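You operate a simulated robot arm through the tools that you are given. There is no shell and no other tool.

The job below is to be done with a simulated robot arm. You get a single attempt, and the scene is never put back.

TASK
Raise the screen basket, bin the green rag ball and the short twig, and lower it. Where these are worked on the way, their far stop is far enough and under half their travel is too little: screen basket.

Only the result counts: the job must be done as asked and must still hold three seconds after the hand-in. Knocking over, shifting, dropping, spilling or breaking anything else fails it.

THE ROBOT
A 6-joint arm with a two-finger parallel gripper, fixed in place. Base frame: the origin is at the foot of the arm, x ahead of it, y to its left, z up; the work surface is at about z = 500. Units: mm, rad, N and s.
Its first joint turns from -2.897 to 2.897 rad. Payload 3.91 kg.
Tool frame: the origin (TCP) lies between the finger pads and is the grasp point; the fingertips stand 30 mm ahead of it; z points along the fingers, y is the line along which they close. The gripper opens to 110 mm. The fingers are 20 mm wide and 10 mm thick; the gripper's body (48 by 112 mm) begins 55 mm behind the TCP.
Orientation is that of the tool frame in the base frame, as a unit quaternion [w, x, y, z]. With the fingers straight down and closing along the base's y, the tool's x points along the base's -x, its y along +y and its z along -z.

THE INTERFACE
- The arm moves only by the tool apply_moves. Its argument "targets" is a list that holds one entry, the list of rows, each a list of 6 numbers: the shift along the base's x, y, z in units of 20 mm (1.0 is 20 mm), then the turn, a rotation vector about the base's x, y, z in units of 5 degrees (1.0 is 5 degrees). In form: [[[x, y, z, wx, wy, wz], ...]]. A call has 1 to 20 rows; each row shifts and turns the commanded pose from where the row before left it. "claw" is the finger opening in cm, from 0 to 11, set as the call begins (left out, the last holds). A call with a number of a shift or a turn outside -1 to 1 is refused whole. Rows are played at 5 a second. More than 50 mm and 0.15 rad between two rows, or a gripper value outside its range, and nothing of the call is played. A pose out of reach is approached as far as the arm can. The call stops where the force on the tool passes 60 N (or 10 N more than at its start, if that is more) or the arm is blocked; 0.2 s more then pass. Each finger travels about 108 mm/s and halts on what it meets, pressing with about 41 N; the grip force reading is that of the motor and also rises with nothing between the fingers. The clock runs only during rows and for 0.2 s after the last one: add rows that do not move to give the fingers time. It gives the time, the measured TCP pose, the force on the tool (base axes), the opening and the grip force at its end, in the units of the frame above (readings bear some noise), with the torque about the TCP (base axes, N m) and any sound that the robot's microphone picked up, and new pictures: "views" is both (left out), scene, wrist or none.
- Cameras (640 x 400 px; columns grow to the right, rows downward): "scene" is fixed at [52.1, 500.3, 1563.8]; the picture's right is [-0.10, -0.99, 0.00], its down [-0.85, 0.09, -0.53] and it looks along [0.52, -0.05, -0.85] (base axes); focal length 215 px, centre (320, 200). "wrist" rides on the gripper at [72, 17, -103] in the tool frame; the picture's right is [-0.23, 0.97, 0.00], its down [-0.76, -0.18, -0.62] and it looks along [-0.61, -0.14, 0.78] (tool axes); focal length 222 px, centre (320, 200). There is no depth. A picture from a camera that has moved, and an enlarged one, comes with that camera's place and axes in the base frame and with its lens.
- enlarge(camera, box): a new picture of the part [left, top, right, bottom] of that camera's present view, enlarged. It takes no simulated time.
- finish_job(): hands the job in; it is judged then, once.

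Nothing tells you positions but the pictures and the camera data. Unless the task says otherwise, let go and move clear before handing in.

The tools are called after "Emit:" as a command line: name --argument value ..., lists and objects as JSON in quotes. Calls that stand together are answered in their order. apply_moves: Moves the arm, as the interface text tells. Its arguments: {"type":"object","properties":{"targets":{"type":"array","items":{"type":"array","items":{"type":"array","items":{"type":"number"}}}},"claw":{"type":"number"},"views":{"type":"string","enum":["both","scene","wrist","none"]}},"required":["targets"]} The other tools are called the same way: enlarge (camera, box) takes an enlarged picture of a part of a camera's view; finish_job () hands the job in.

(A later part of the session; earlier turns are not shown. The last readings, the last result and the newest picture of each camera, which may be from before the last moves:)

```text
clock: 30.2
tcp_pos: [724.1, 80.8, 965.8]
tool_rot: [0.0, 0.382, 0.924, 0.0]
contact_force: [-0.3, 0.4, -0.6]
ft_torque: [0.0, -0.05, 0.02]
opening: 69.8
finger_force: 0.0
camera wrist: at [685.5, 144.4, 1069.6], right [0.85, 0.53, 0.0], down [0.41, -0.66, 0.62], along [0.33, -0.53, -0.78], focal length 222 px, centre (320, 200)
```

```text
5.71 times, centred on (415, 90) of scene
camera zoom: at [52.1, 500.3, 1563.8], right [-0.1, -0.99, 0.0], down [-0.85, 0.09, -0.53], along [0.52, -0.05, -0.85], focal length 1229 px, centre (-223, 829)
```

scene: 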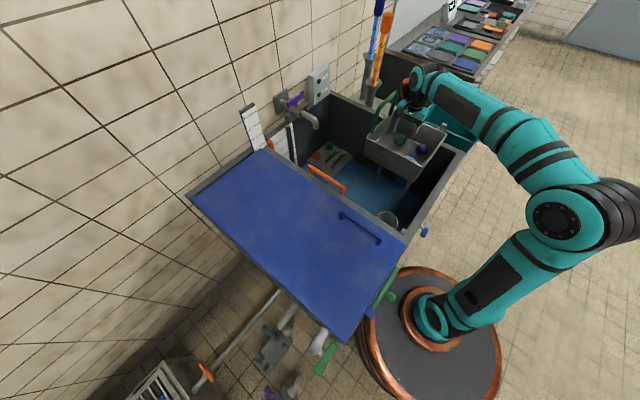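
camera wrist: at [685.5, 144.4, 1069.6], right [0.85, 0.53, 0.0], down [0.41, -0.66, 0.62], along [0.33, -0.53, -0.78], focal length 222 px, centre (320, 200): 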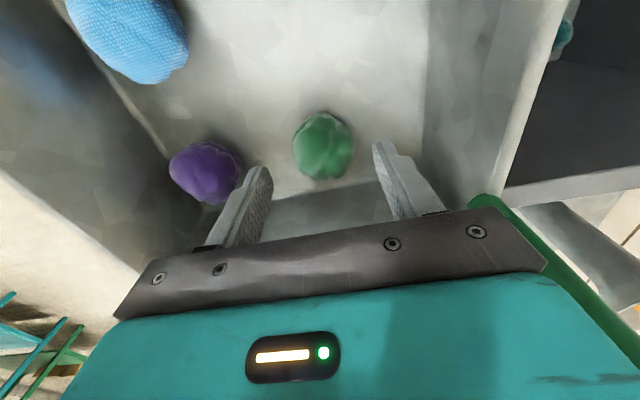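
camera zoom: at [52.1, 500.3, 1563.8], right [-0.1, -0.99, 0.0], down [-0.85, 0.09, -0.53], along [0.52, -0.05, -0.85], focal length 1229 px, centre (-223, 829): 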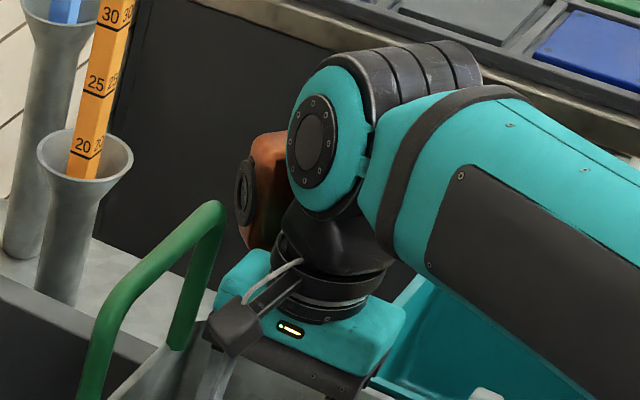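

After the last 40 mm the cap would pass very close to the handle. I'll tilt the tool 8° so the wrist leans away from the handle (-u), then finish the descent.

Emit:
apply_moves --targets '[[[0, 0, 0, 0.38, -0.38, 0], [0, 0, 0, 0.38, -0.38, 0], [0, 0, 0, 0.38, -0.38, 0], [0, 0, -0.5, 0, 0, 0], [0, 0, -0.5, 0, 0, 0]]]'

Emit:
enlarge --camera "scene" --box '[375, 55, 455, 165]'

```text
clock: 31.4
tcp_pos: [725.7, 81.8, 944.7]
tool_rot: [0.027, 0.382, 0.922, 0.066]
contact_force: [-0.3, -0.8, 0.9]
ft_torque: [0.0, 0.0, 0.02]
opening: 70.2
finger_force: 0.0
camera wrist: at [675.8, 134.8, 1049.7], right [0.84, 0.52, 0.14], down [0.35, -0.72, 0.59], along [0.41, -0.45, -0.79], focal length 222 px, centre (320, 200)
```

scene: 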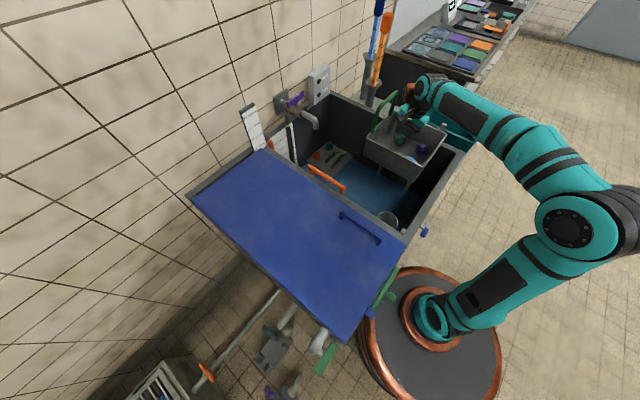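
wrist: 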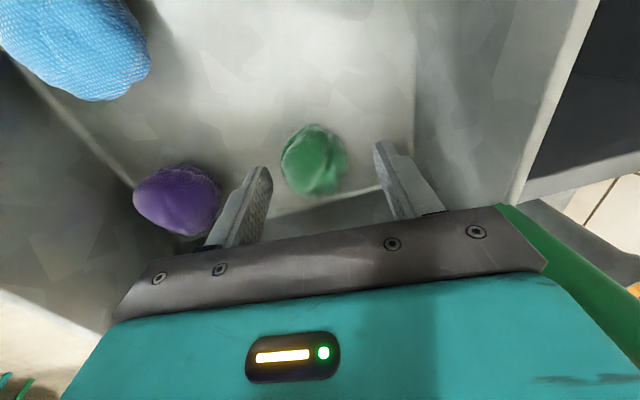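

```text
3.64 times, centred on (415, 110) of scene
camera zoom: at [52.1, 500.3, 1563.8], right [-0.1, -0.99, 0.0], down [-0.85, 0.09, -0.53], along [0.52, -0.05, -0.85], focal length 782 px, centre (-26, 527)
```

zoom: 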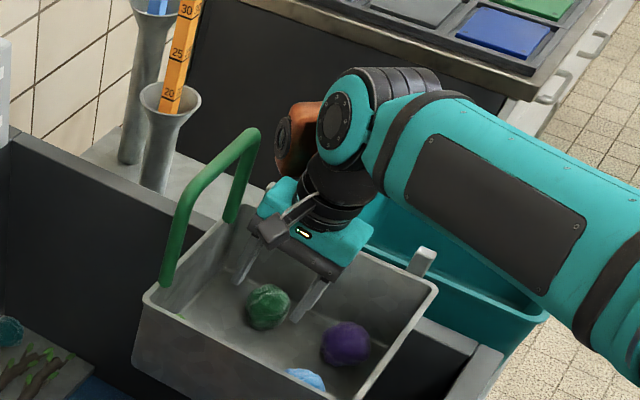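

The cap now clears the handle and the ball is centred. I'll descend the last 18 mm and close.

Emit:
apply_moves --targets '[[[0, 0, -0.45, 0, 0, 0], [0, 0, -0.45, 0, 0, 0], [0, 0, 0, 0, 0, 0]]]' --views "none"

Emit:
apply_moves --targets '[[[0, 0, 0, 0, 0, 0], [0, 0, 0, 0, 0, 0], [0, 0, 0, 0, 0, 0], [0, 0, 0, 0, 0, 0]]]' --claw 2

```text
clock: 32.2
tcp_pos: [723.8, 81.0, 926.5]
tool_rot: [0.027, 0.382, 0.922, 0.064]
contact_force: [0.8, -0.4, -0.1]
ft_torque: [0.0, 0.01, 0.0]
opening: 70.1
finger_force: 0.1
```

```text
clock: 33.2
tcp_pos: [724.7, 81.0, 926.3]
tool_rot: [0.027, 0.382, 0.921, 0.064]
contact_force: [-0.4, 0.4, 0.7]
ft_torque: [-0.02, 0.02, 0.0]
opening: 46.4
finger_force: 41.4
camera wrist: at [675.3, 134.4, 1031.4], right [0.84, 0.52, 0.14], down [0.35, -0.72, 0.59], along [0.41, -0.45, -0.79], focal length 222 px, centre (320, 200)
```

scene: 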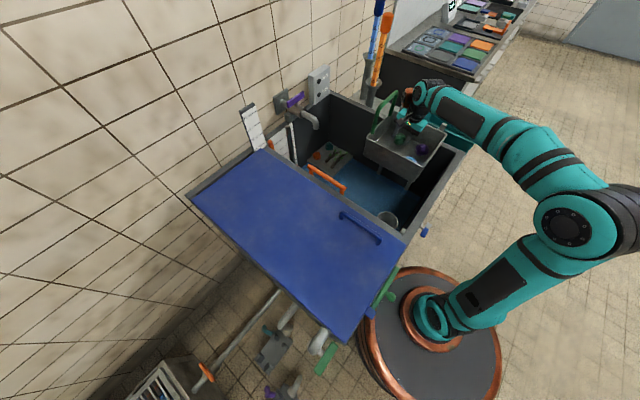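
wrist: 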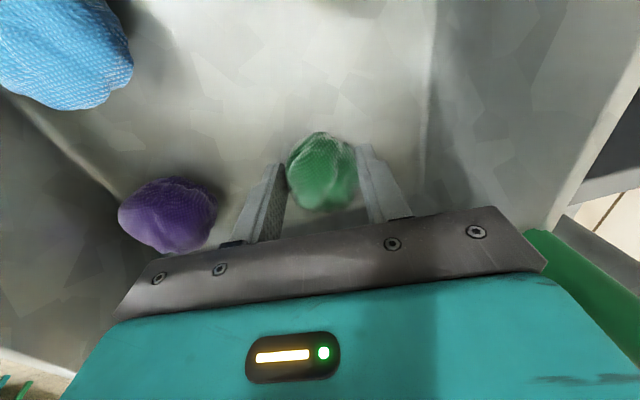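

The ball is gripped with the opening at 46 mm. I'll lift it straight up to z≈1105.

Emit:
apply_moves --targets '[[[0, 0, 0.5, 0, 0, 0], [0, 0, 0.5, 0, 0, 0], [0, 0, 1, 0, 0, 0], [0, 0, 1, 0, 0, 0], [0, 0, 1, 0, 0, 0], [0, 0, 1, 0, 0, 0], [0, 0, 1, 0, 0, 0], [0, 0, 1, 0, 0, 0], [0, 0, 1, 0, 0, 0], [0, 0, 1, 0, 0, 0]]]'

```text
clock: 35.4
tcp_pos: [725.5, 78.3, 1108.2]
tool_rot: [0.027, 0.382, 0.922, 0.065]
contact_force: [0.3, 0.4, 0.9]
ft_torque: [0.03, 0.01, 0.01]
opening: 20.0
finger_force: 0.1
camera wrist: at [677.2, 133.4, 1213.0], right [0.84, 0.52, 0.14], down [0.35, -0.72, 0.59], along [0.41, -0.45, -0.79], focal length 222 px, centre (320, 200)
```

scene: 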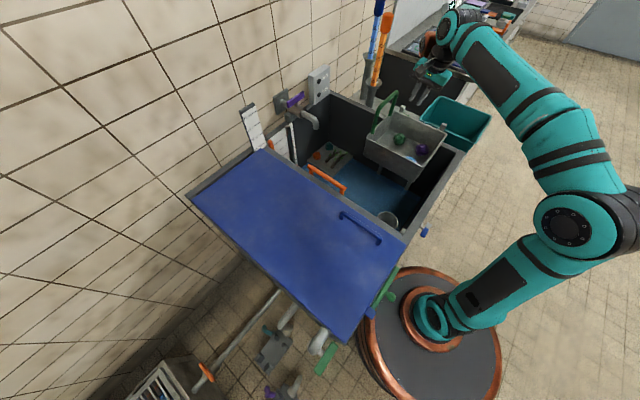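
wrist: 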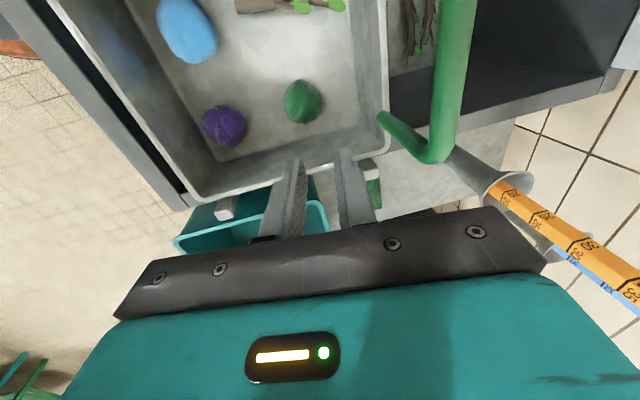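

The ball slipped out of the fingers and is still in the basket, so my grasp was too high. I'll re-measure it and grip lower.

Emit:
enlarge --camera "scene" --box '[350, 90, 460, 190]'

Emit:
enlarge --camera "wrist" --box '[170, 0, 400, 200]'

```text
4.00 times, centred on (405, 140) of scene
camera zoom: at [52.1, 500.3, 1563.8], right [-0.1, -0.99, 0.0], down [-0.85, 0.09, -0.53], along [0.52, -0.05, -0.85], focal length 860 px, centre (-20, 440)
```

zoom: 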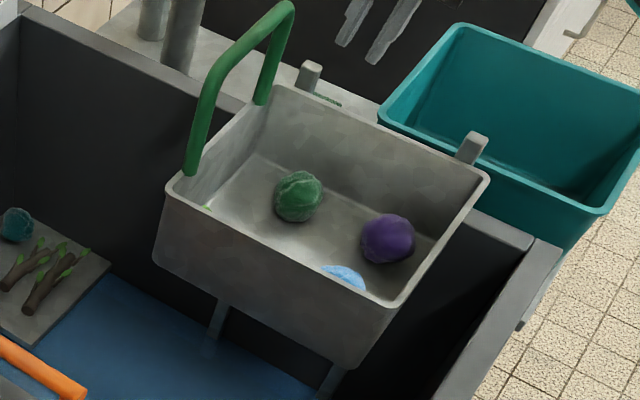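

```text
2.00 times, centred on (285, 100) of wrist
camera zoom: at [677.2, 133.4, 1213.0], right [0.84, 0.52, 0.14], down [0.35, -0.72, 0.59], along [0.41, -0.45, -0.79], focal length 444 px, centre (390, 400)
```

zoom: 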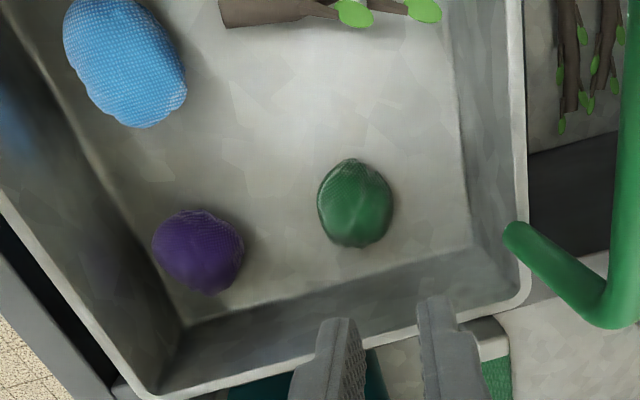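

The ball is now at about (732,84), with its centre near z 904. I'll open to 64 mm, shift slightly, descend about 8 mm deeper than before, and check before closing.

Emit:
apply_moves --targets '[[[0.25, 0.12, -1, 0, 0, 0], [0, 0, -1, 0, 0, 0], [0, 0, -1, 0, 0, 0], [0, 0, -1, 0, 0, 0], [0, 0, -1, 0, 0, 0], [0, 0, -1, 0, 0, 0], [0, 0, -1, 0, 0, 0], [0, 0, -1, 0, 0, 0], [0, 0, -0.5, 0, 0, 0], [0, 0, -0.5, 0, 0, 0], [0, 0, 0, 0, 0, 0]]]' --claw 6.4

Emit:
enlarge --camera "scene" --box '[375, 65, 455, 165]'

Emit:
enlarge --camera "wrist" --box '[200, 100, 440, 250]'

```text
clock: 37.8
tcp_pos: [729.4, 84.9, 929.1]
tool_rot: [0.026, 0.381, 0.922, 0.064]
contact_force: [-0.2, 0.0, -0.1]
ft_torque: [-0.03, -0.05, 0.01]
opening: 64.1
finger_force: 0.1
camera wrist: at [680.1, 137.2, 1032.8], right [0.84, 0.52, 0.14], down [0.35, -0.72, 0.59], along [0.41, -0.45, -0.79], focal length 222 px, centre (320, 200)
```

scene: 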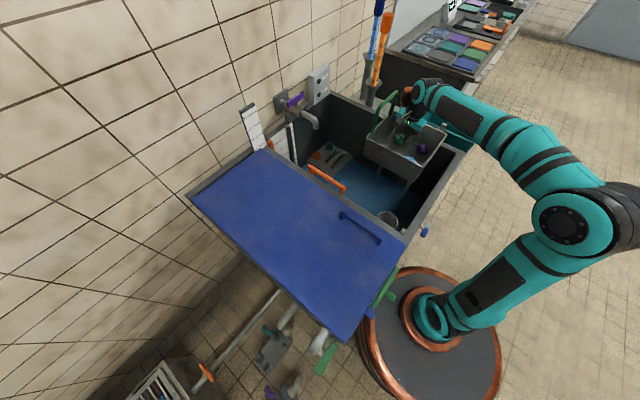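
wrist: 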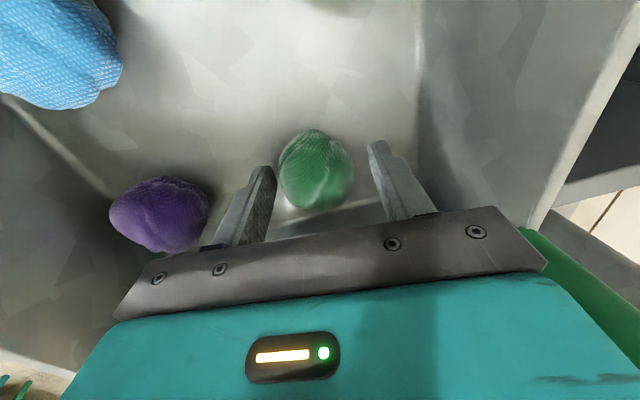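

```text
4.00 times, centred on (415, 115) of scene
camera zoom: at [52.1, 500.3, 1563.8], right [-0.1, -0.99, 0.0], down [-0.85, 0.09, -0.53], along [0.52, -0.05, -0.85], focal length 860 px, centre (-60, 540)
```

zoom: 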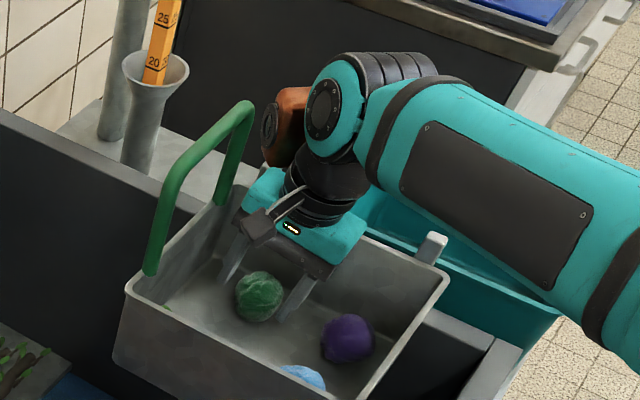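

```text
2.67 times, centred on (320, 175) of wrist
camera zoom: at [680.1, 137.2, 1032.8], right [0.84, 0.52, 0.14], down [0.35, -0.72, 0.59], along [0.41, -0.45, -0.79], focal length 592 px, centre (320, 267)
```

zoom: 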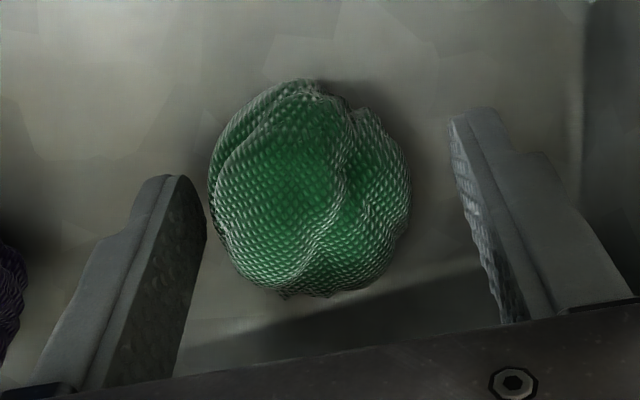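

Emit:
apply_moves --targets '[[[-0.1, -0.1, 0, 0, 0, 0], [0, 0, -0.3, 0, 0, 0], [0, 0, -0.25, 0, 0, 0], [0, 0, 0, 0, 0, 0]]]' --views "wrist"

Emit:
enlarge --camera "wrist" --box '[200, 100, 440, 250]'

```text
clock: 38.8
tcp_pos: [728.6, 80.9, 917.1]
tool_rot: [0.027, 0.382, 0.922, 0.065]
contact_force: [0.6, -0.8, -1.0]
ft_torque: [0.01, 0.01, 0.01]
opening: 63.9
finger_force: 0.0
camera wrist: at [679.4, 134.9, 1022.1], right [0.84, 0.52, 0.14], down [0.35, -0.72, 0.59], along [0.41, -0.45, -0.79], focal length 222 px, centre (320, 200)
```

wrist: 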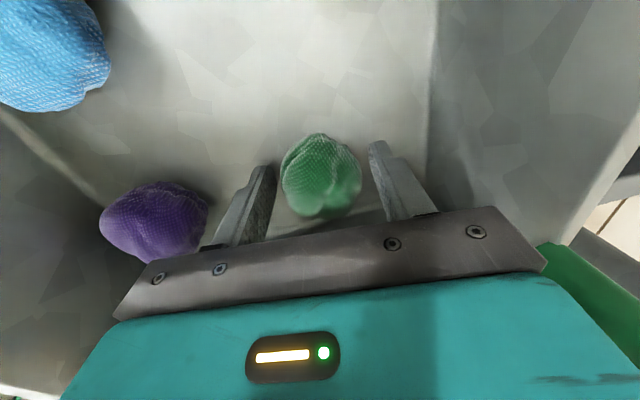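

```text
2.67 times, centred on (320, 175) of wrist
camera zoom: at [679.4, 134.9, 1022.1], right [0.84, 0.52, 0.14], down [0.35, -0.72, 0.59], along [0.41, -0.45, -0.79], focal length 592 px, centre (320, 267)
```

zoom: 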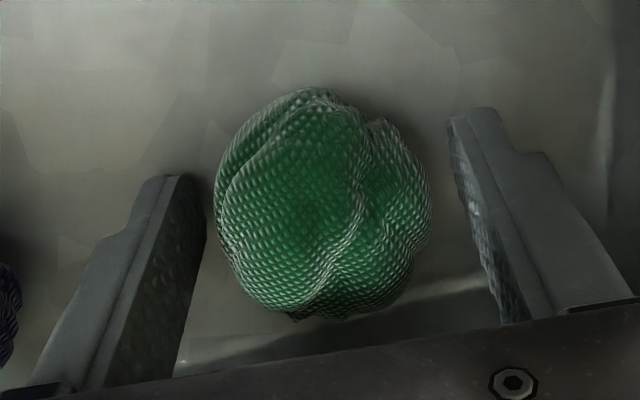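

The ball is centred now, with its centre about 14 mm below the TCP. I'll close and lift gently.

Emit:
apply_moves --targets '[[[0, 0, 0, 0, 0, 0], [0, 0, 0, 0, 0, 0], [0, 0, 0, 0, 0, 0], [0, 0, 0, 0, 0, 0]]]' --claw 2 --views "none"

Emit:
apply_moves --targets '[[[0, 0, 0.2, 0, 0, 0], [0, 0, 0.3, 0, 0, 0], [0, 0, 0.5, 0, 0, 0], [0, 0, 0.5, 0, 0, 0], [0, 0, 0.5, 0, 0, 0]]]'

```text
clock: 39.8
tcp_pos: [728.7, 81.2, 917.3]
tool_rot: [0.028, 0.382, 0.921, 0.065]
contact_force: [-0.1, 0.8, 0.1]
ft_torque: [-0.04, 0.0, 0.04]
opening: 46.4
finger_force: 40.5
```

```text
clock: 41.0
tcp_pos: [728.4, 82.0, 956.6]
tool_rot: [0.026, 0.382, 0.922, 0.065]
contact_force: [0.4, -0.3, -0.3]
ft_torque: [-0.01, 0.03, 0.0]
opening: 46.5
finger_force: 40.6
camera wrist: at [678.1, 135.9, 1061.5], right [0.84, 0.52, 0.14], down [0.35, -0.72, 0.59], along [0.41, -0.45, -0.79], focal length 222 px, centre (320, 200)
```

scene: 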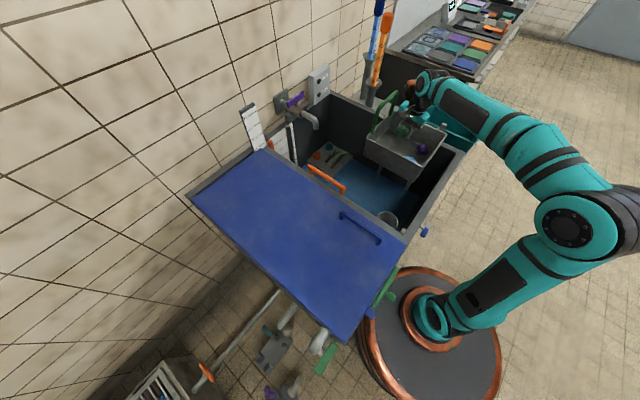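
wrist: 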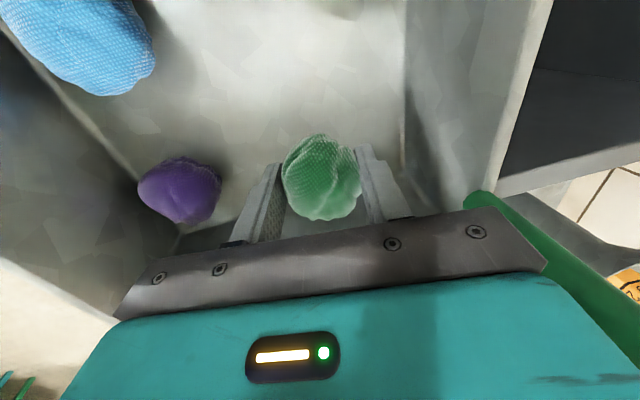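

The ball is held and came up with the gripper. I'll continue up gently.

Emit:
apply_moves --targets '[[[0, 0, 0.6, 0, 0, 0], [0, 0, 0.6, 0, 0, 0], [0, 0, 0.6, 0, 0, 0], [0, 0, 0.6, 0, 0, 0], [0, 0, 0.6, 0, 0, 0], [0, 0, 0.6, 0, 0, 0], [0, 0, 0.6, 0, 0, 0], [0, 0, 0.6, 0, 0, 0], [0, 0, 0.6, 0, 0, 0], [0, 0, 0.6, 0, 0, 0], [0, 0, 0.6, 0, 0, 0], [0, 0, 0.6, 0, 0, 0]]]'

```text
clock: 43.6
tcp_pos: [727.8, 81.5, 1099.3]
tool_rot: [0.027, 0.382, 0.922, 0.065]
contact_force: [-0.8, -0.1, -1.2]
ft_torque: [-0.01, -0.01, 0.01]
opening: 46.5
finger_force: 40.6
camera wrist: at [678.2, 135.5, 1204.2], right [0.84, 0.52, 0.14], down [0.35, -0.72, 0.59], along [0.41, -0.45, -0.79], focal length 222 px, centre (320, 200)
```

scene: 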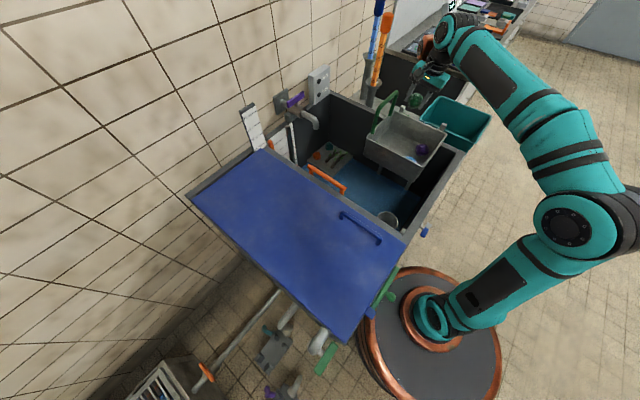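
wrist: 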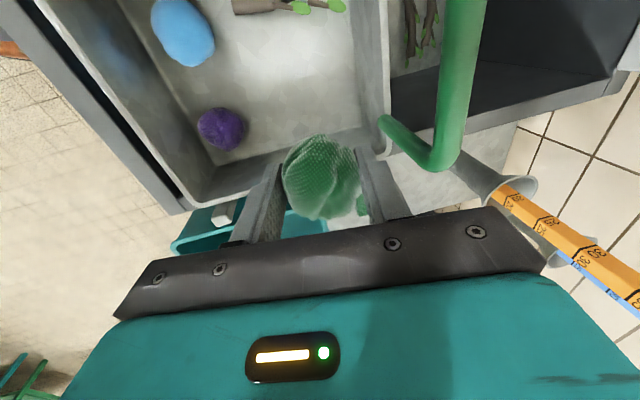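

The ball is secure at z≈1100. I'll carry it over the bin, undo the tilt on the way, and look before I lower it.

Emit:
apply_moves --targets '[[[0.22, -0.83, 0, 0, 0, 0], [0.22, -0.83, 0, -0.38, 0.38, 0], [0.22, -0.83, 0, -0.38, 0.38, 0], [0.22, -0.83, 0, -0.38, 0.38, 0], [0.22, -0.83, 0, 0, 0, 0], [0.22, -0.83, 0, 0, 0, 0], [0.22, -0.83, 0, 0, 0, 0], [0.22, -0.83, 0, 0, 0, 0], [0.22, -0.83, 0, 0, 0, 0], [0.22, -0.83, 0, 0, 0, 0], [0.22, -0.83, 0, 0, 0, 0], [0.22, -0.83, 0, 0, 0, 0], [0.22, -0.83, 0, 0, 0, 0], [0.22, -0.83, 0, 0, 0, 0], [0.22, -0.83, 0, 0, 0, 0]]]'

Emit:
enlarge --camera "scene" --box '[380, 40, 540, 180]'

```text
clock: 46.8
tcp_pos: [792.7, -167.6, 1101.0]
tool_rot: [0.0, 0.383, 0.924, 0.0]
contact_force: [-0.2, -0.7, -0.6]
ft_torque: [-0.03, 0.03, -0.01]
opening: 46.3
finger_force: 40.8
camera wrist: at [754.5, -104.4, 1205.2], right [0.85, 0.53, 0.0], down [0.41, -0.66, 0.62], along [0.33, -0.53, -0.78], focal length 222 px, centre (320, 200)
```

scene: 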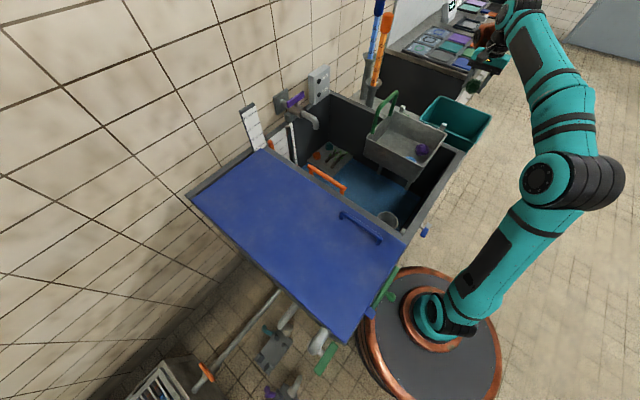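
wrist: 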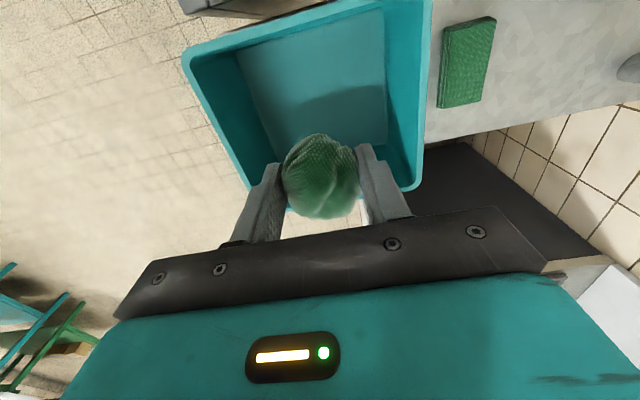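

```text
2.86 times, centred on (460, 110) of scene
camera zoom: at [52.1, 500.3, 1563.8], right [-0.1, -0.99, 0.0], down [-0.85, 0.09, -0.53], along [0.52, -0.05, -0.85], focal length 615 px, centre (-80, 457)
```

zoom: 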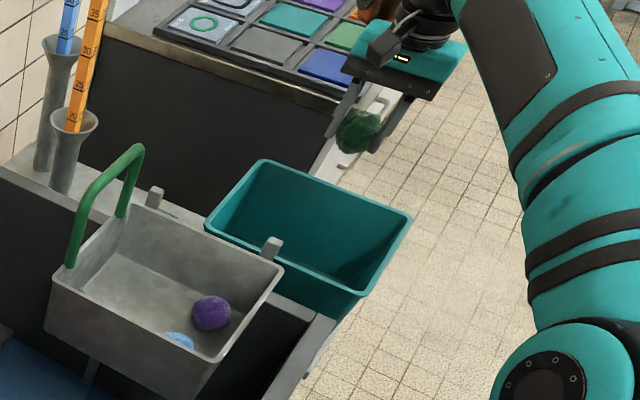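

Using both views I now put the bin's centre at about (828,-200) and its rim at z≈922. I'll shift over the centre, lower the ball into the mouth, and release.

Emit:
apply_moves --targets '[[[0.75, -0.65, 0, 0, 0, 0], [0.75, -0.65, 0, 0, 0, 0], [0, 0, -0.9, 0, 0, 0], [0, 0, -0.9, 0, 0, 0], [0, 0, -0.9, 0, 0, 0], [0, 0, -0.9, 0, 0, 0], [0, 0, -0.9, 0, 0, 0], [0, 0, -0.9, 0, 0, 0], [0, 0, -0.9, 0, 0, 0], [0, 0, 0, 0, 0, 0]]]'

Emit:
enlarge --camera "scene" --box '[380, 40, 540, 180]'

```text
clock: 49.0
tcp_pos: [823.3, -195.5, 975.5]
tool_rot: [0.0, 0.383, 0.924, -0.001]
contact_force: [-0.2, 0.2, -0.4]
ft_torque: [-0.01, 0.0, 0.03]
opening: 46.0
finger_force: 41.4
camera wrist: at [784.3, -131.3, 1077.5], right [0.85, 0.53, 0.0], down [0.41, -0.66, 0.62], along [0.33, -0.53, -0.78], focal length 222 px, centre (320, 200)
```

scene: 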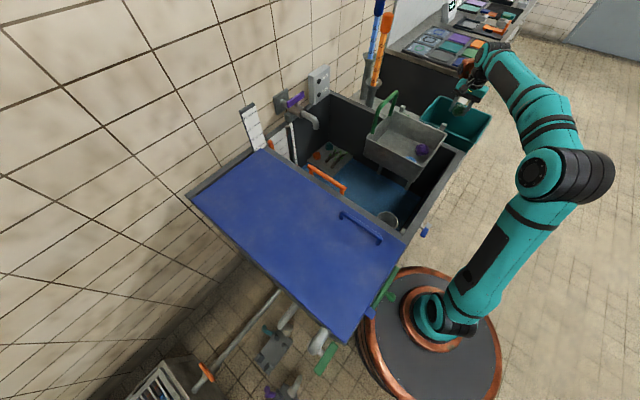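
wrist: 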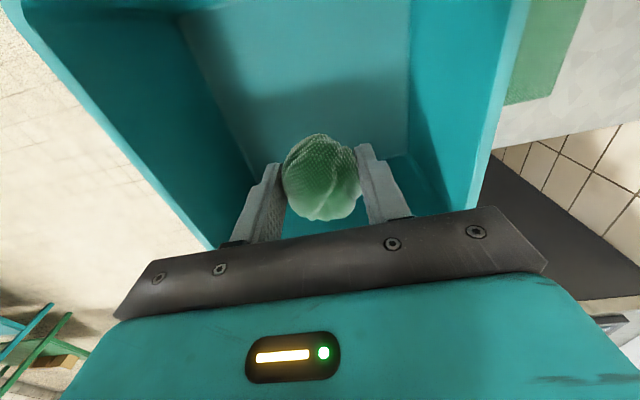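

```text
2.86 times, centred on (460, 110) of scene
camera zoom: at [52.1, 500.3, 1563.8], right [-0.1, -0.99, 0.0], down [-0.85, 0.09, -0.53], along [0.52, -0.05, -0.85], focal length 615 px, centre (-80, 457)
```

zoom: 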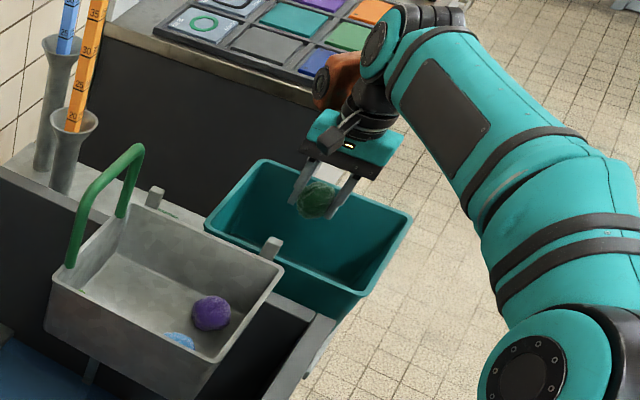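

The ball is over the bin. I'll lower it another 80 mm inside and release.

Emit:
apply_moves --targets '[[[0, 0, -0.8, 0, 0, 0], [0, 0, -0.8, 0, 0, 0], [0, 0, -0.8, 0, 0, 0], [0, 0, -0.8, 0, 0, 0], [0, 0, -0.8, 0, 0, 0], [0, 0, 0, 0, 0, 0]]]' --views "none"

Emit:
apply_moves --targets '[[[0, 0, 0, 0, 0, 0], [0, 0, 0, 0, 0, 0], [0, 0, 0, 0, 0, 0], [0, 0, 0, 0, 0, 0]]]' --claw 7

```text
clock: 50.4
tcp_pos: [822.5, -195.6, 893.9]
tool_rot: [0.0, 0.382, 0.924, 0.0]
contact_force: [0.1, -0.1, -0.2]
ft_torque: [-0.02, -0.01, -0.01]
opening: 46.4
finger_force: 41.3
```

```text
clock: 51.4
tcp_pos: [823.0, -195.3, 892.9]
tool_rot: [0.0, 0.382, 0.924, -0.001]
contact_force: [0.3, 0.1, -0.3]
ft_torque: [0.01, -0.04, 0.02]
opening: 70.0
finger_force: 0.1
camera wrist: at [784.0, -131.4, 996.9], right [0.85, 0.53, 0.0], down [0.41, -0.66, 0.62], along [0.33, -0.53, -0.78], focal length 222 px, centre (320, 200)
```

scene: 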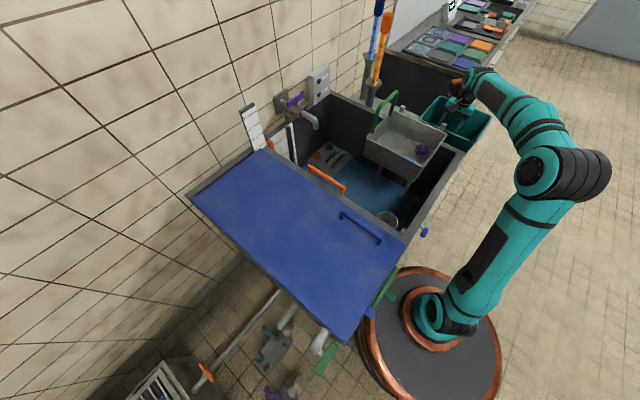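
wrist: 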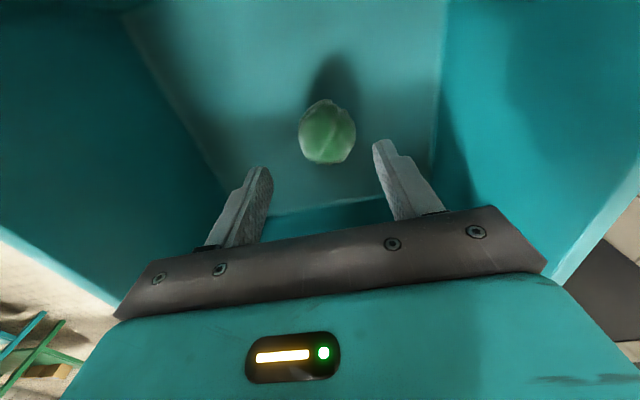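

The green ball is in the bin. I'll rise clear and swing back over the twig at about (659,160), turning 90° so the fingers close across it and the camera faces away from the handle.

Emit:
apply_moves --targets '[[[0, 0, 1, 0, 0, 0], [0, 0, 1, 0, 0, 0], [0, 0, 1, 0, 0, 0], [0, 0, 1, 0, 0, 0], [0, 0, 1, 0, 0, 0], [0, 0, 1, 0, 0, 0], [0, 0, 1, 0, 0, 0], [0, 0, 1, 0, 0, 0], [0, 0, 1, 0, 0, 0], [0, 0, 1, 0, 0, 0], [0, 0, 1, 0, 0, 0]]]'

Emit:
apply_moves --targets '[[[-0.463, 0.908, 0, 0, 0, 1], [-0.463, 0.908, 0, 0, 0, 1], [-0.463, 0.908, 0, 0, 0, 1], [-0.463, 0.908, 0, 0, 0, 1], [-0.463, 0.908, 0, 0, 0, 1], [-0.463, 0.908, 0, 0, 0, 1], [-0.463, 0.908, 0, 0, 0, 1], [-0.463, 0.908, 0, 0, 0, 1], [-0.463, 0.908, 0, 0, 0, 1], [-0.463, 0.908, 0, 0, 0, 1], [-0.463, 0.908, 0, 0, 0, 1], [-0.463, 0.908, 0, 0, 0, 1], [-0.463, 0.908, 0, 0, 0, 1], [-0.463, 0.908, 0, 0, 0, 1], [-0.463, 0.908, 0, 0, 0, 1], [-0.463, 0.908, 0, 0, 0, 1], [-0.463, 0.908, 0, 0, 0, 1], [-0.463, 0.908, 0, 0, 0, 1]]]'

Emit:
enlarge --camera "scene" --box '[350, 60, 500, 190]'

Emit:
enlarge --camera "wrist" --box '[180, 0, 460, 200]'

```text
clock: 53.8
tcp_pos: [824.1, -192.9, 1113.6]
tool_rot: [0.0, 0.383, 0.924, 0.0]
contact_force: [0.6, 0.5, -0.4]
ft_torque: [0.0, 0.0, 0.0]
opening: 70.1
finger_force: 0.1
camera wrist: at [784.9, -130.2, 1217.2], right [0.85, 0.53, 0.0], down [0.41, -0.66, 0.62], along [0.33, -0.53, -0.78], focal length 222 px, centre (320, 200)
```

scene: 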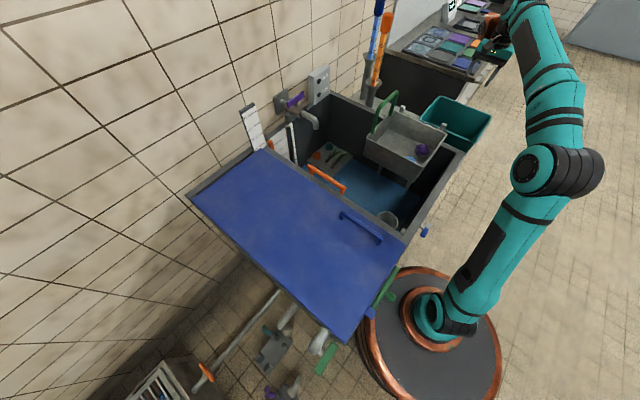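
wrist: 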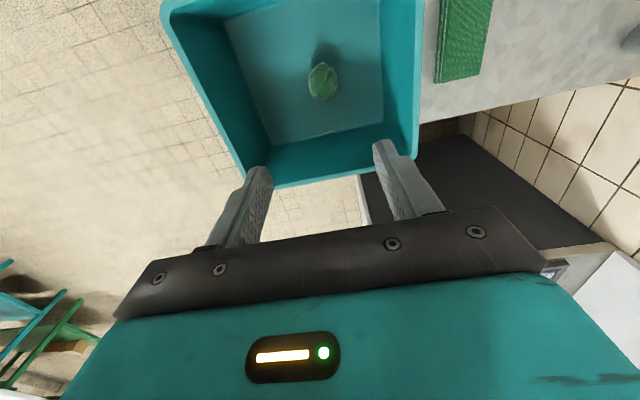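

```text
clock: 57.6
tcp_pos: [657.6, 134.7, 1115.2]
tool_rot: [0.0, -0.383, 0.924, -0.001]
contact_force: [-0.7, -0.4, 0.9]
ft_torque: [0.01, 0.01, 0.0]
opening: 70.1
finger_force: 0.0
camera wrist: at [594.0, 96.0, 1218.8], right [-0.53, 0.85, 0.0], down [0.66, 0.41, 0.62], along [0.53, 0.33, -0.78], focal length 222 px, centre (320, 200)
```

scene: 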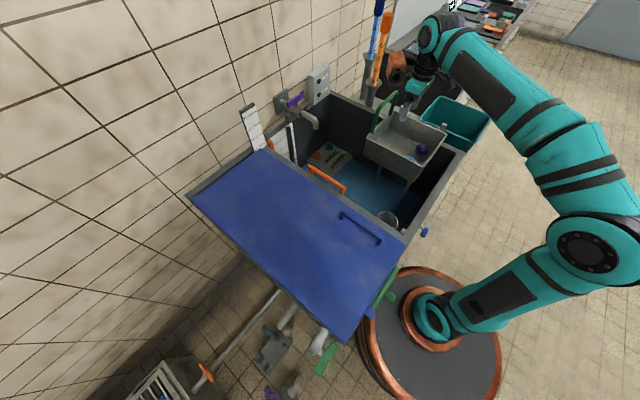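
wrist: 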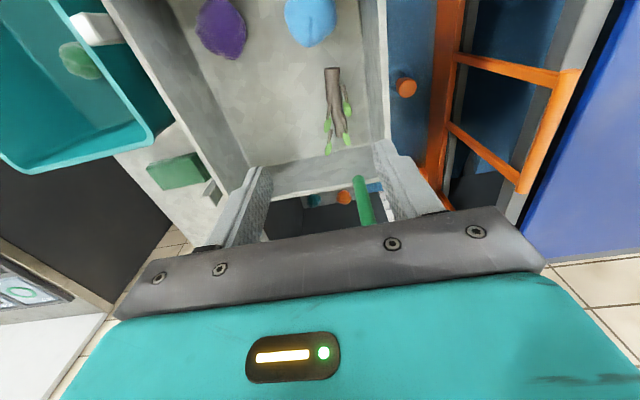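

```text
3.08 times, centred on (425, 125) of scene
camera zoom: at [52.1, 500.3, 1563.8], right [-0.1, -0.99, 0.0], down [-0.85, 0.09, -0.53], along [0.52, -0.05, -0.85], focal length 662 px, centre (-3, 431)
```

zoom: 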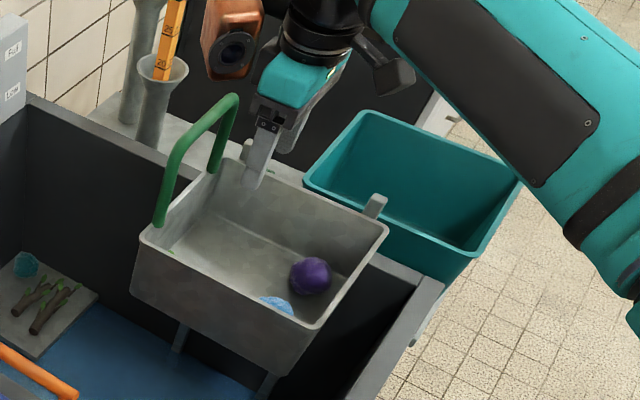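

```text
2.00 times, centred on (320, 100) of wrist
camera zoom: at [594.0, 96.0, 1218.8], right [-0.53, 0.85, 0.0], down [0.66, 0.41, 0.62], along [0.53, 0.33, -0.78], focal length 444 px, centre (320, 400)
```

zoom: 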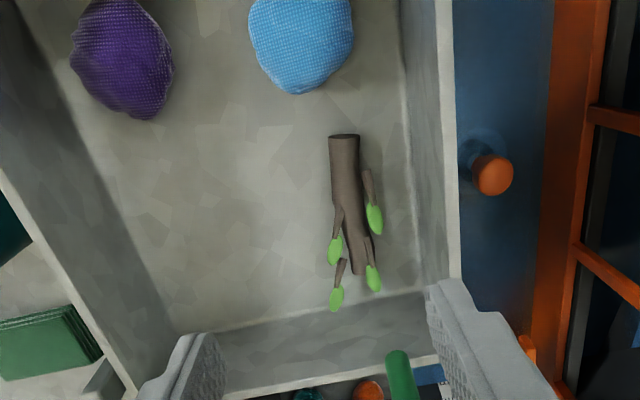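

The twig trunk runs along u at about v≈179, roughly 45 mm from the basket wall. I'll tilt 10° away from the handle, offset away from the wall, open to 80 mm, and descend partway.

Emit:
apply_moves --targets '[[[-0.11, -0.06, 0, 0.354, -0.354, 0], [-0.11, -0.06, 0, 0.354, -0.354, 0], [-0.11, -0.06, 0, 0.354, -0.354, 0], [-0.11, -0.06, 0, 0.354, -0.354, 0], [0, 0, -1, 0, 0, 0], [0, 0, -1, 0, 0, 0], [0, 0, -1, 0, 0, 0], [0, 0, -1, 0, 0, 0], [0, 0, -1, 0, 0, 0], [0, 0, -1, 0, 0, 0]]]' --claw 8

Emit:
enlarge --camera "scene" --box '[350, 60, 480, 190]'

Emit:
enlarge --camera "wrist" --box '[180, 0, 500, 230]'

```text
clock: 59.8
tcp_pos: [647.0, 129.0, 994.4]
tool_rot: [0.081, -0.381, 0.92, 0.033]
contact_force: [0.1, -0.5, -0.4]
ft_torque: [0.03, 0.0, 0.02]
opening: 80.0
finger_force: 0.1
camera wrist: at [571.8, 77.9, 1084.0], right [-0.53, 0.85, 0.04], down [0.58, 0.33, 0.75], along [0.62, 0.42, -0.66], focal length 222 px, centre (320, 200)
```

scene: 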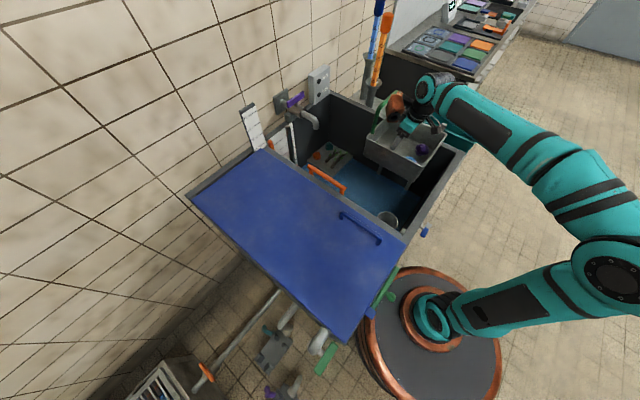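
wrist: 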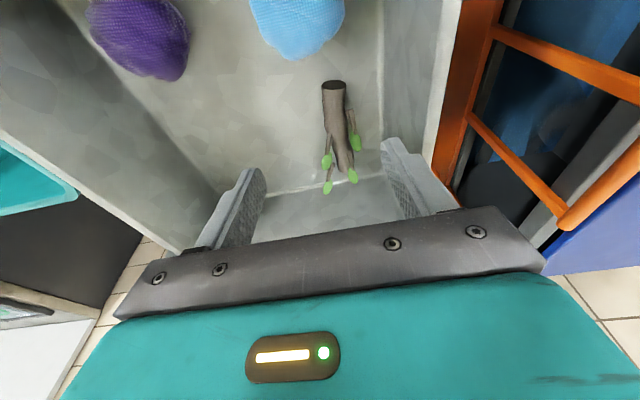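

```text
3.08 times, centred on (415, 125) of scene
camera zoom: at [52.1, 500.3, 1563.8], right [-0.1, -0.99, 0.0], down [-0.85, 0.09, -0.53], along [0.52, -0.05, -0.85], focal length 662 px, centre (28, 431)
```

zoom: 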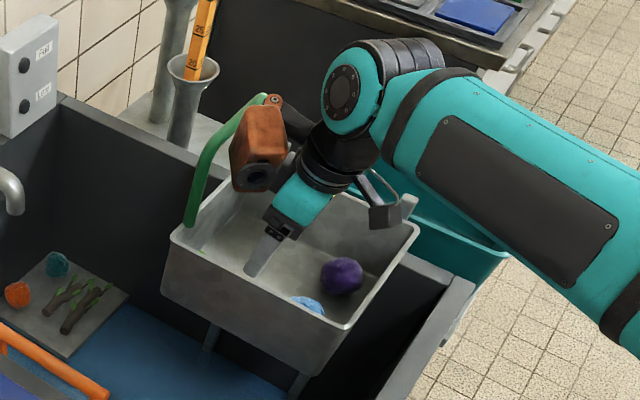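

```text
1.74 times, centred on (340, 115) of wrist
camera zoom: at [571.8, 77.9, 1084.0], right [-0.53, 0.85, 0.04], down [0.58, 0.33, 0.75], along [0.62, 0.42, -0.66], focal length 386 px, centre (285, 348)
```

zoom: 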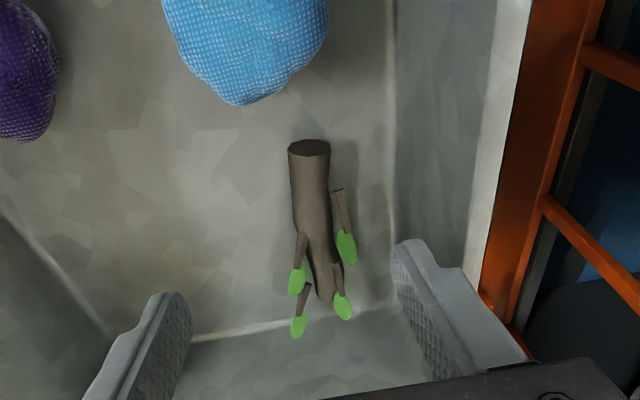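

The orange motor on the tool's far side has swung close to the handle, so this orientation is wrong. I'll back straight up, undo the tilt, and flip the tool 180° so the motor faces away from the handle.

Emit:
apply_moves --targets '[[[0, 0, 1, 0, 0, 0], [0, 0, 1, 0, 0, 0], [0, 0, 1, 0, 0, 0], [0, 0, 1, 0, 0, 0], [0, 0, 1, 0, 0, 0], [0, 0, 1, 0, 0, 0], [0, 0, 1, 0, 0, 0], [0, 0, 1, 0, 0, 0], [0, 0, 0, -0.354, 0.354, 0], [0, 0, 0, -0.354, 0.354, 0], [0, 0, 0, -0.354, 0.354, 0], [0, 0, 0, -0.354, 0.354, 0]]]'

Emit:
apply_moves --targets '[[[0, 0, 0, 0, 0, -1], [0, 0, 0, 0, 0, -1], [0, 0, 0, 0, 0, -1], [0, 0, 0, 0, 0, -1], [0, 0, 0, 0, 0, -1], [0, 0, 0, 0, 0, -1], [0, 0, 0, 0, 0, -1], [0, 0, 0, 0, 0, -1], [0, 0, 0, 0, 0, -1], [0, 0, 0, 0, 0, -1], [0, 0, 0, 0, 0, -1], [0, 0, 0, 0, 0, -1], [0, 0, 0, 0, 0, -1], [0, 0, 0, 0, 0, -1], [0, 0, 0, 0, 0, -1], [0, 0, 0, 0, 0, -1], [0, 0, 0, 0, 0, -1], [0, 0, 0, 0, 0, -1]]]'

Emit:
apply_moves --targets '[[[0, 0, 0, 0, 0, -1], [0, 0, 0, 0, 0, -1], [0, 0, 0, 0, 0, -1], [0, 0, 0, 0, 0, -1], [0, 0, 0, 0, 0, -1], [0, 0, 0, 0, 0, -1], [0, 0, 0, 0, 0, -1], [0, 0, 0, 0, 0, -1], [0, 0, 0, 0, 0, -1], [0, 0, 0, 0, 0, -1], [0, 0, 0, 0, 0, -1], [0, 0, 0, 0, 0, -1], [0, 0, 0, 0, 0, -1], [0, 0, 0, 0, 0, -1], [0, 0, 0, 0, 0, -1], [0, 0, 0, 0, 0, -1], [0, 0, 0, 0, 0, -1], [0, 0, 0, 0, 0, -1]]]'

```text
clock: 62.4
tcp_pos: [647.7, 129.0, 1155.3]
tool_rot: [0.0, -0.383, 0.924, 0.0]
contact_force: [-0.7, -0.8, -0.5]
ft_torque: [0.02, -0.02, -0.01]
opening: 80.3
finger_force: 0.1
camera wrist: at [584.5, 90.2, 1258.5], right [-0.53, 0.85, 0.0], down [0.66, 0.41, 0.62], along [0.53, 0.33, -0.78], focal length 222 px, centre (320, 200)
```

scene: 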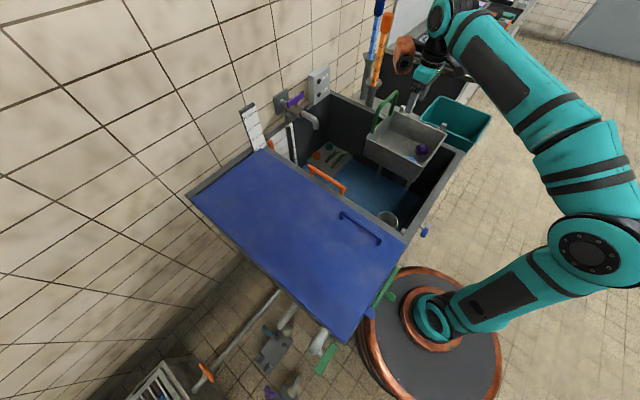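
wrist: 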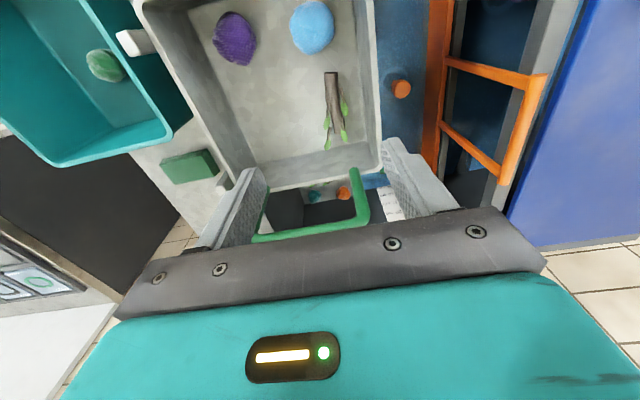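

```text
clock: 66.2
tcp_pos: [649.7, 128.5, 1153.7]
tool_rot: [0.0, 0.384, 0.923, 0.001]
contact_force: [1.2, 0.2, 0.3]
ft_torque: [-0.02, 0.0, -0.02]
opening: 79.9
finger_force: 0.1
camera wrist: at [609.2, 192.8, 1258.7], right [0.85, 0.53, 0.0], down [0.41, -0.66, 0.62], along [0.33, -0.53, -0.78], focal length 222 px, centre (320, 200)
```

scene: 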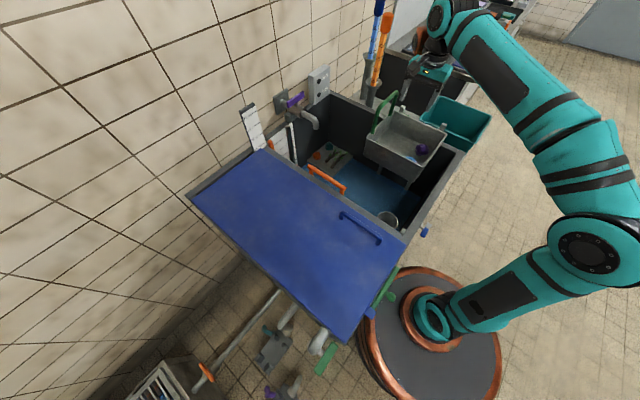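
wrist: 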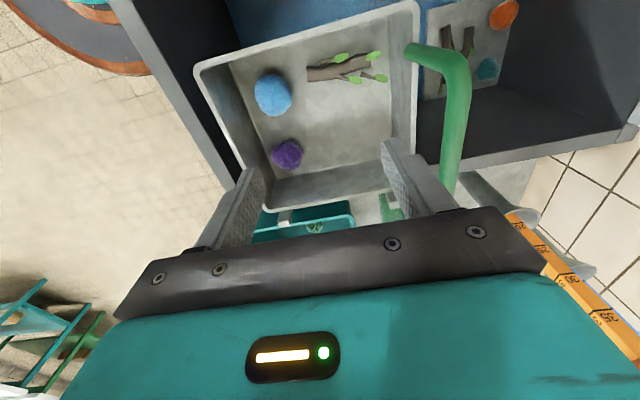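

```text
clock: 70.0
tcp_pos: [647.9, 129.5, 1155.0]
tool_rot: [0.0, 0.924, 0.382, 0.0]
contact_force: [-0.1, -0.6, 0.1]
ft_torque: [-0.02, 0.0, -0.01]
opening: 80.1
finger_force: 0.0
camera wrist: at [711.1, 169.8, 1257.9], right [0.53, -0.85, 0.0], down [-0.66, -0.41, 0.62], along [-0.53, -0.33, -0.78], focal length 222 px, centre (320, 200)
```

scene: 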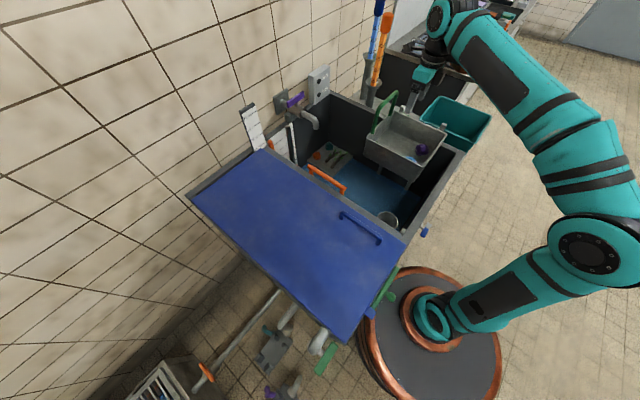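
wrist: 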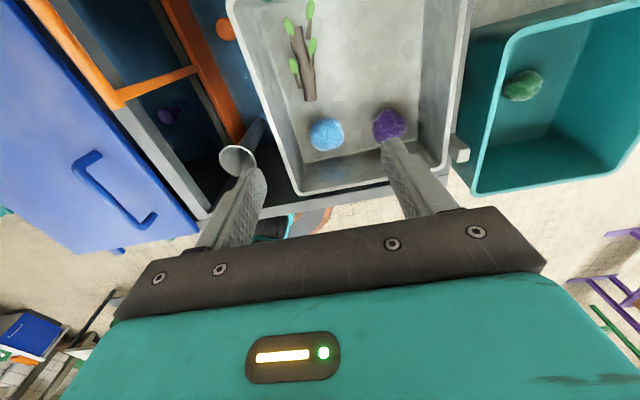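

The flip worked and the twig is visible in front. Before I descend I'll check exactly where the orange motor and the camera sit relative to the tool.

Emit:
enlarge --camera "scene" --box '[380, 0, 480, 130]'

```text
3.08 times, centred on (430, 65) of scene
camera zoom: at [52.1, 500.3, 1563.8], right [-0.1, -0.99, 0.0], down [-0.85, 0.09, -0.53], along [0.52, -0.05, -0.85], focal length 662 px, centre (-18, 615)
```

zoom: 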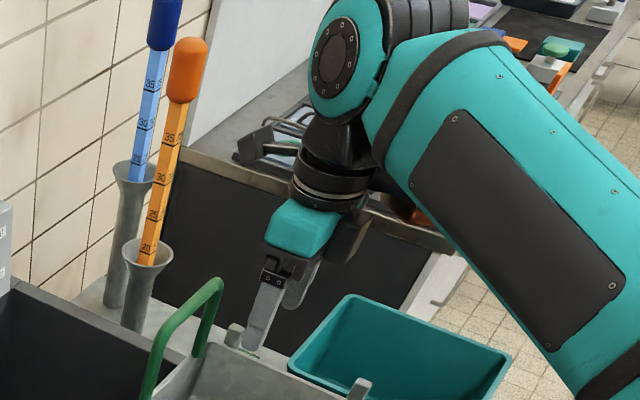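

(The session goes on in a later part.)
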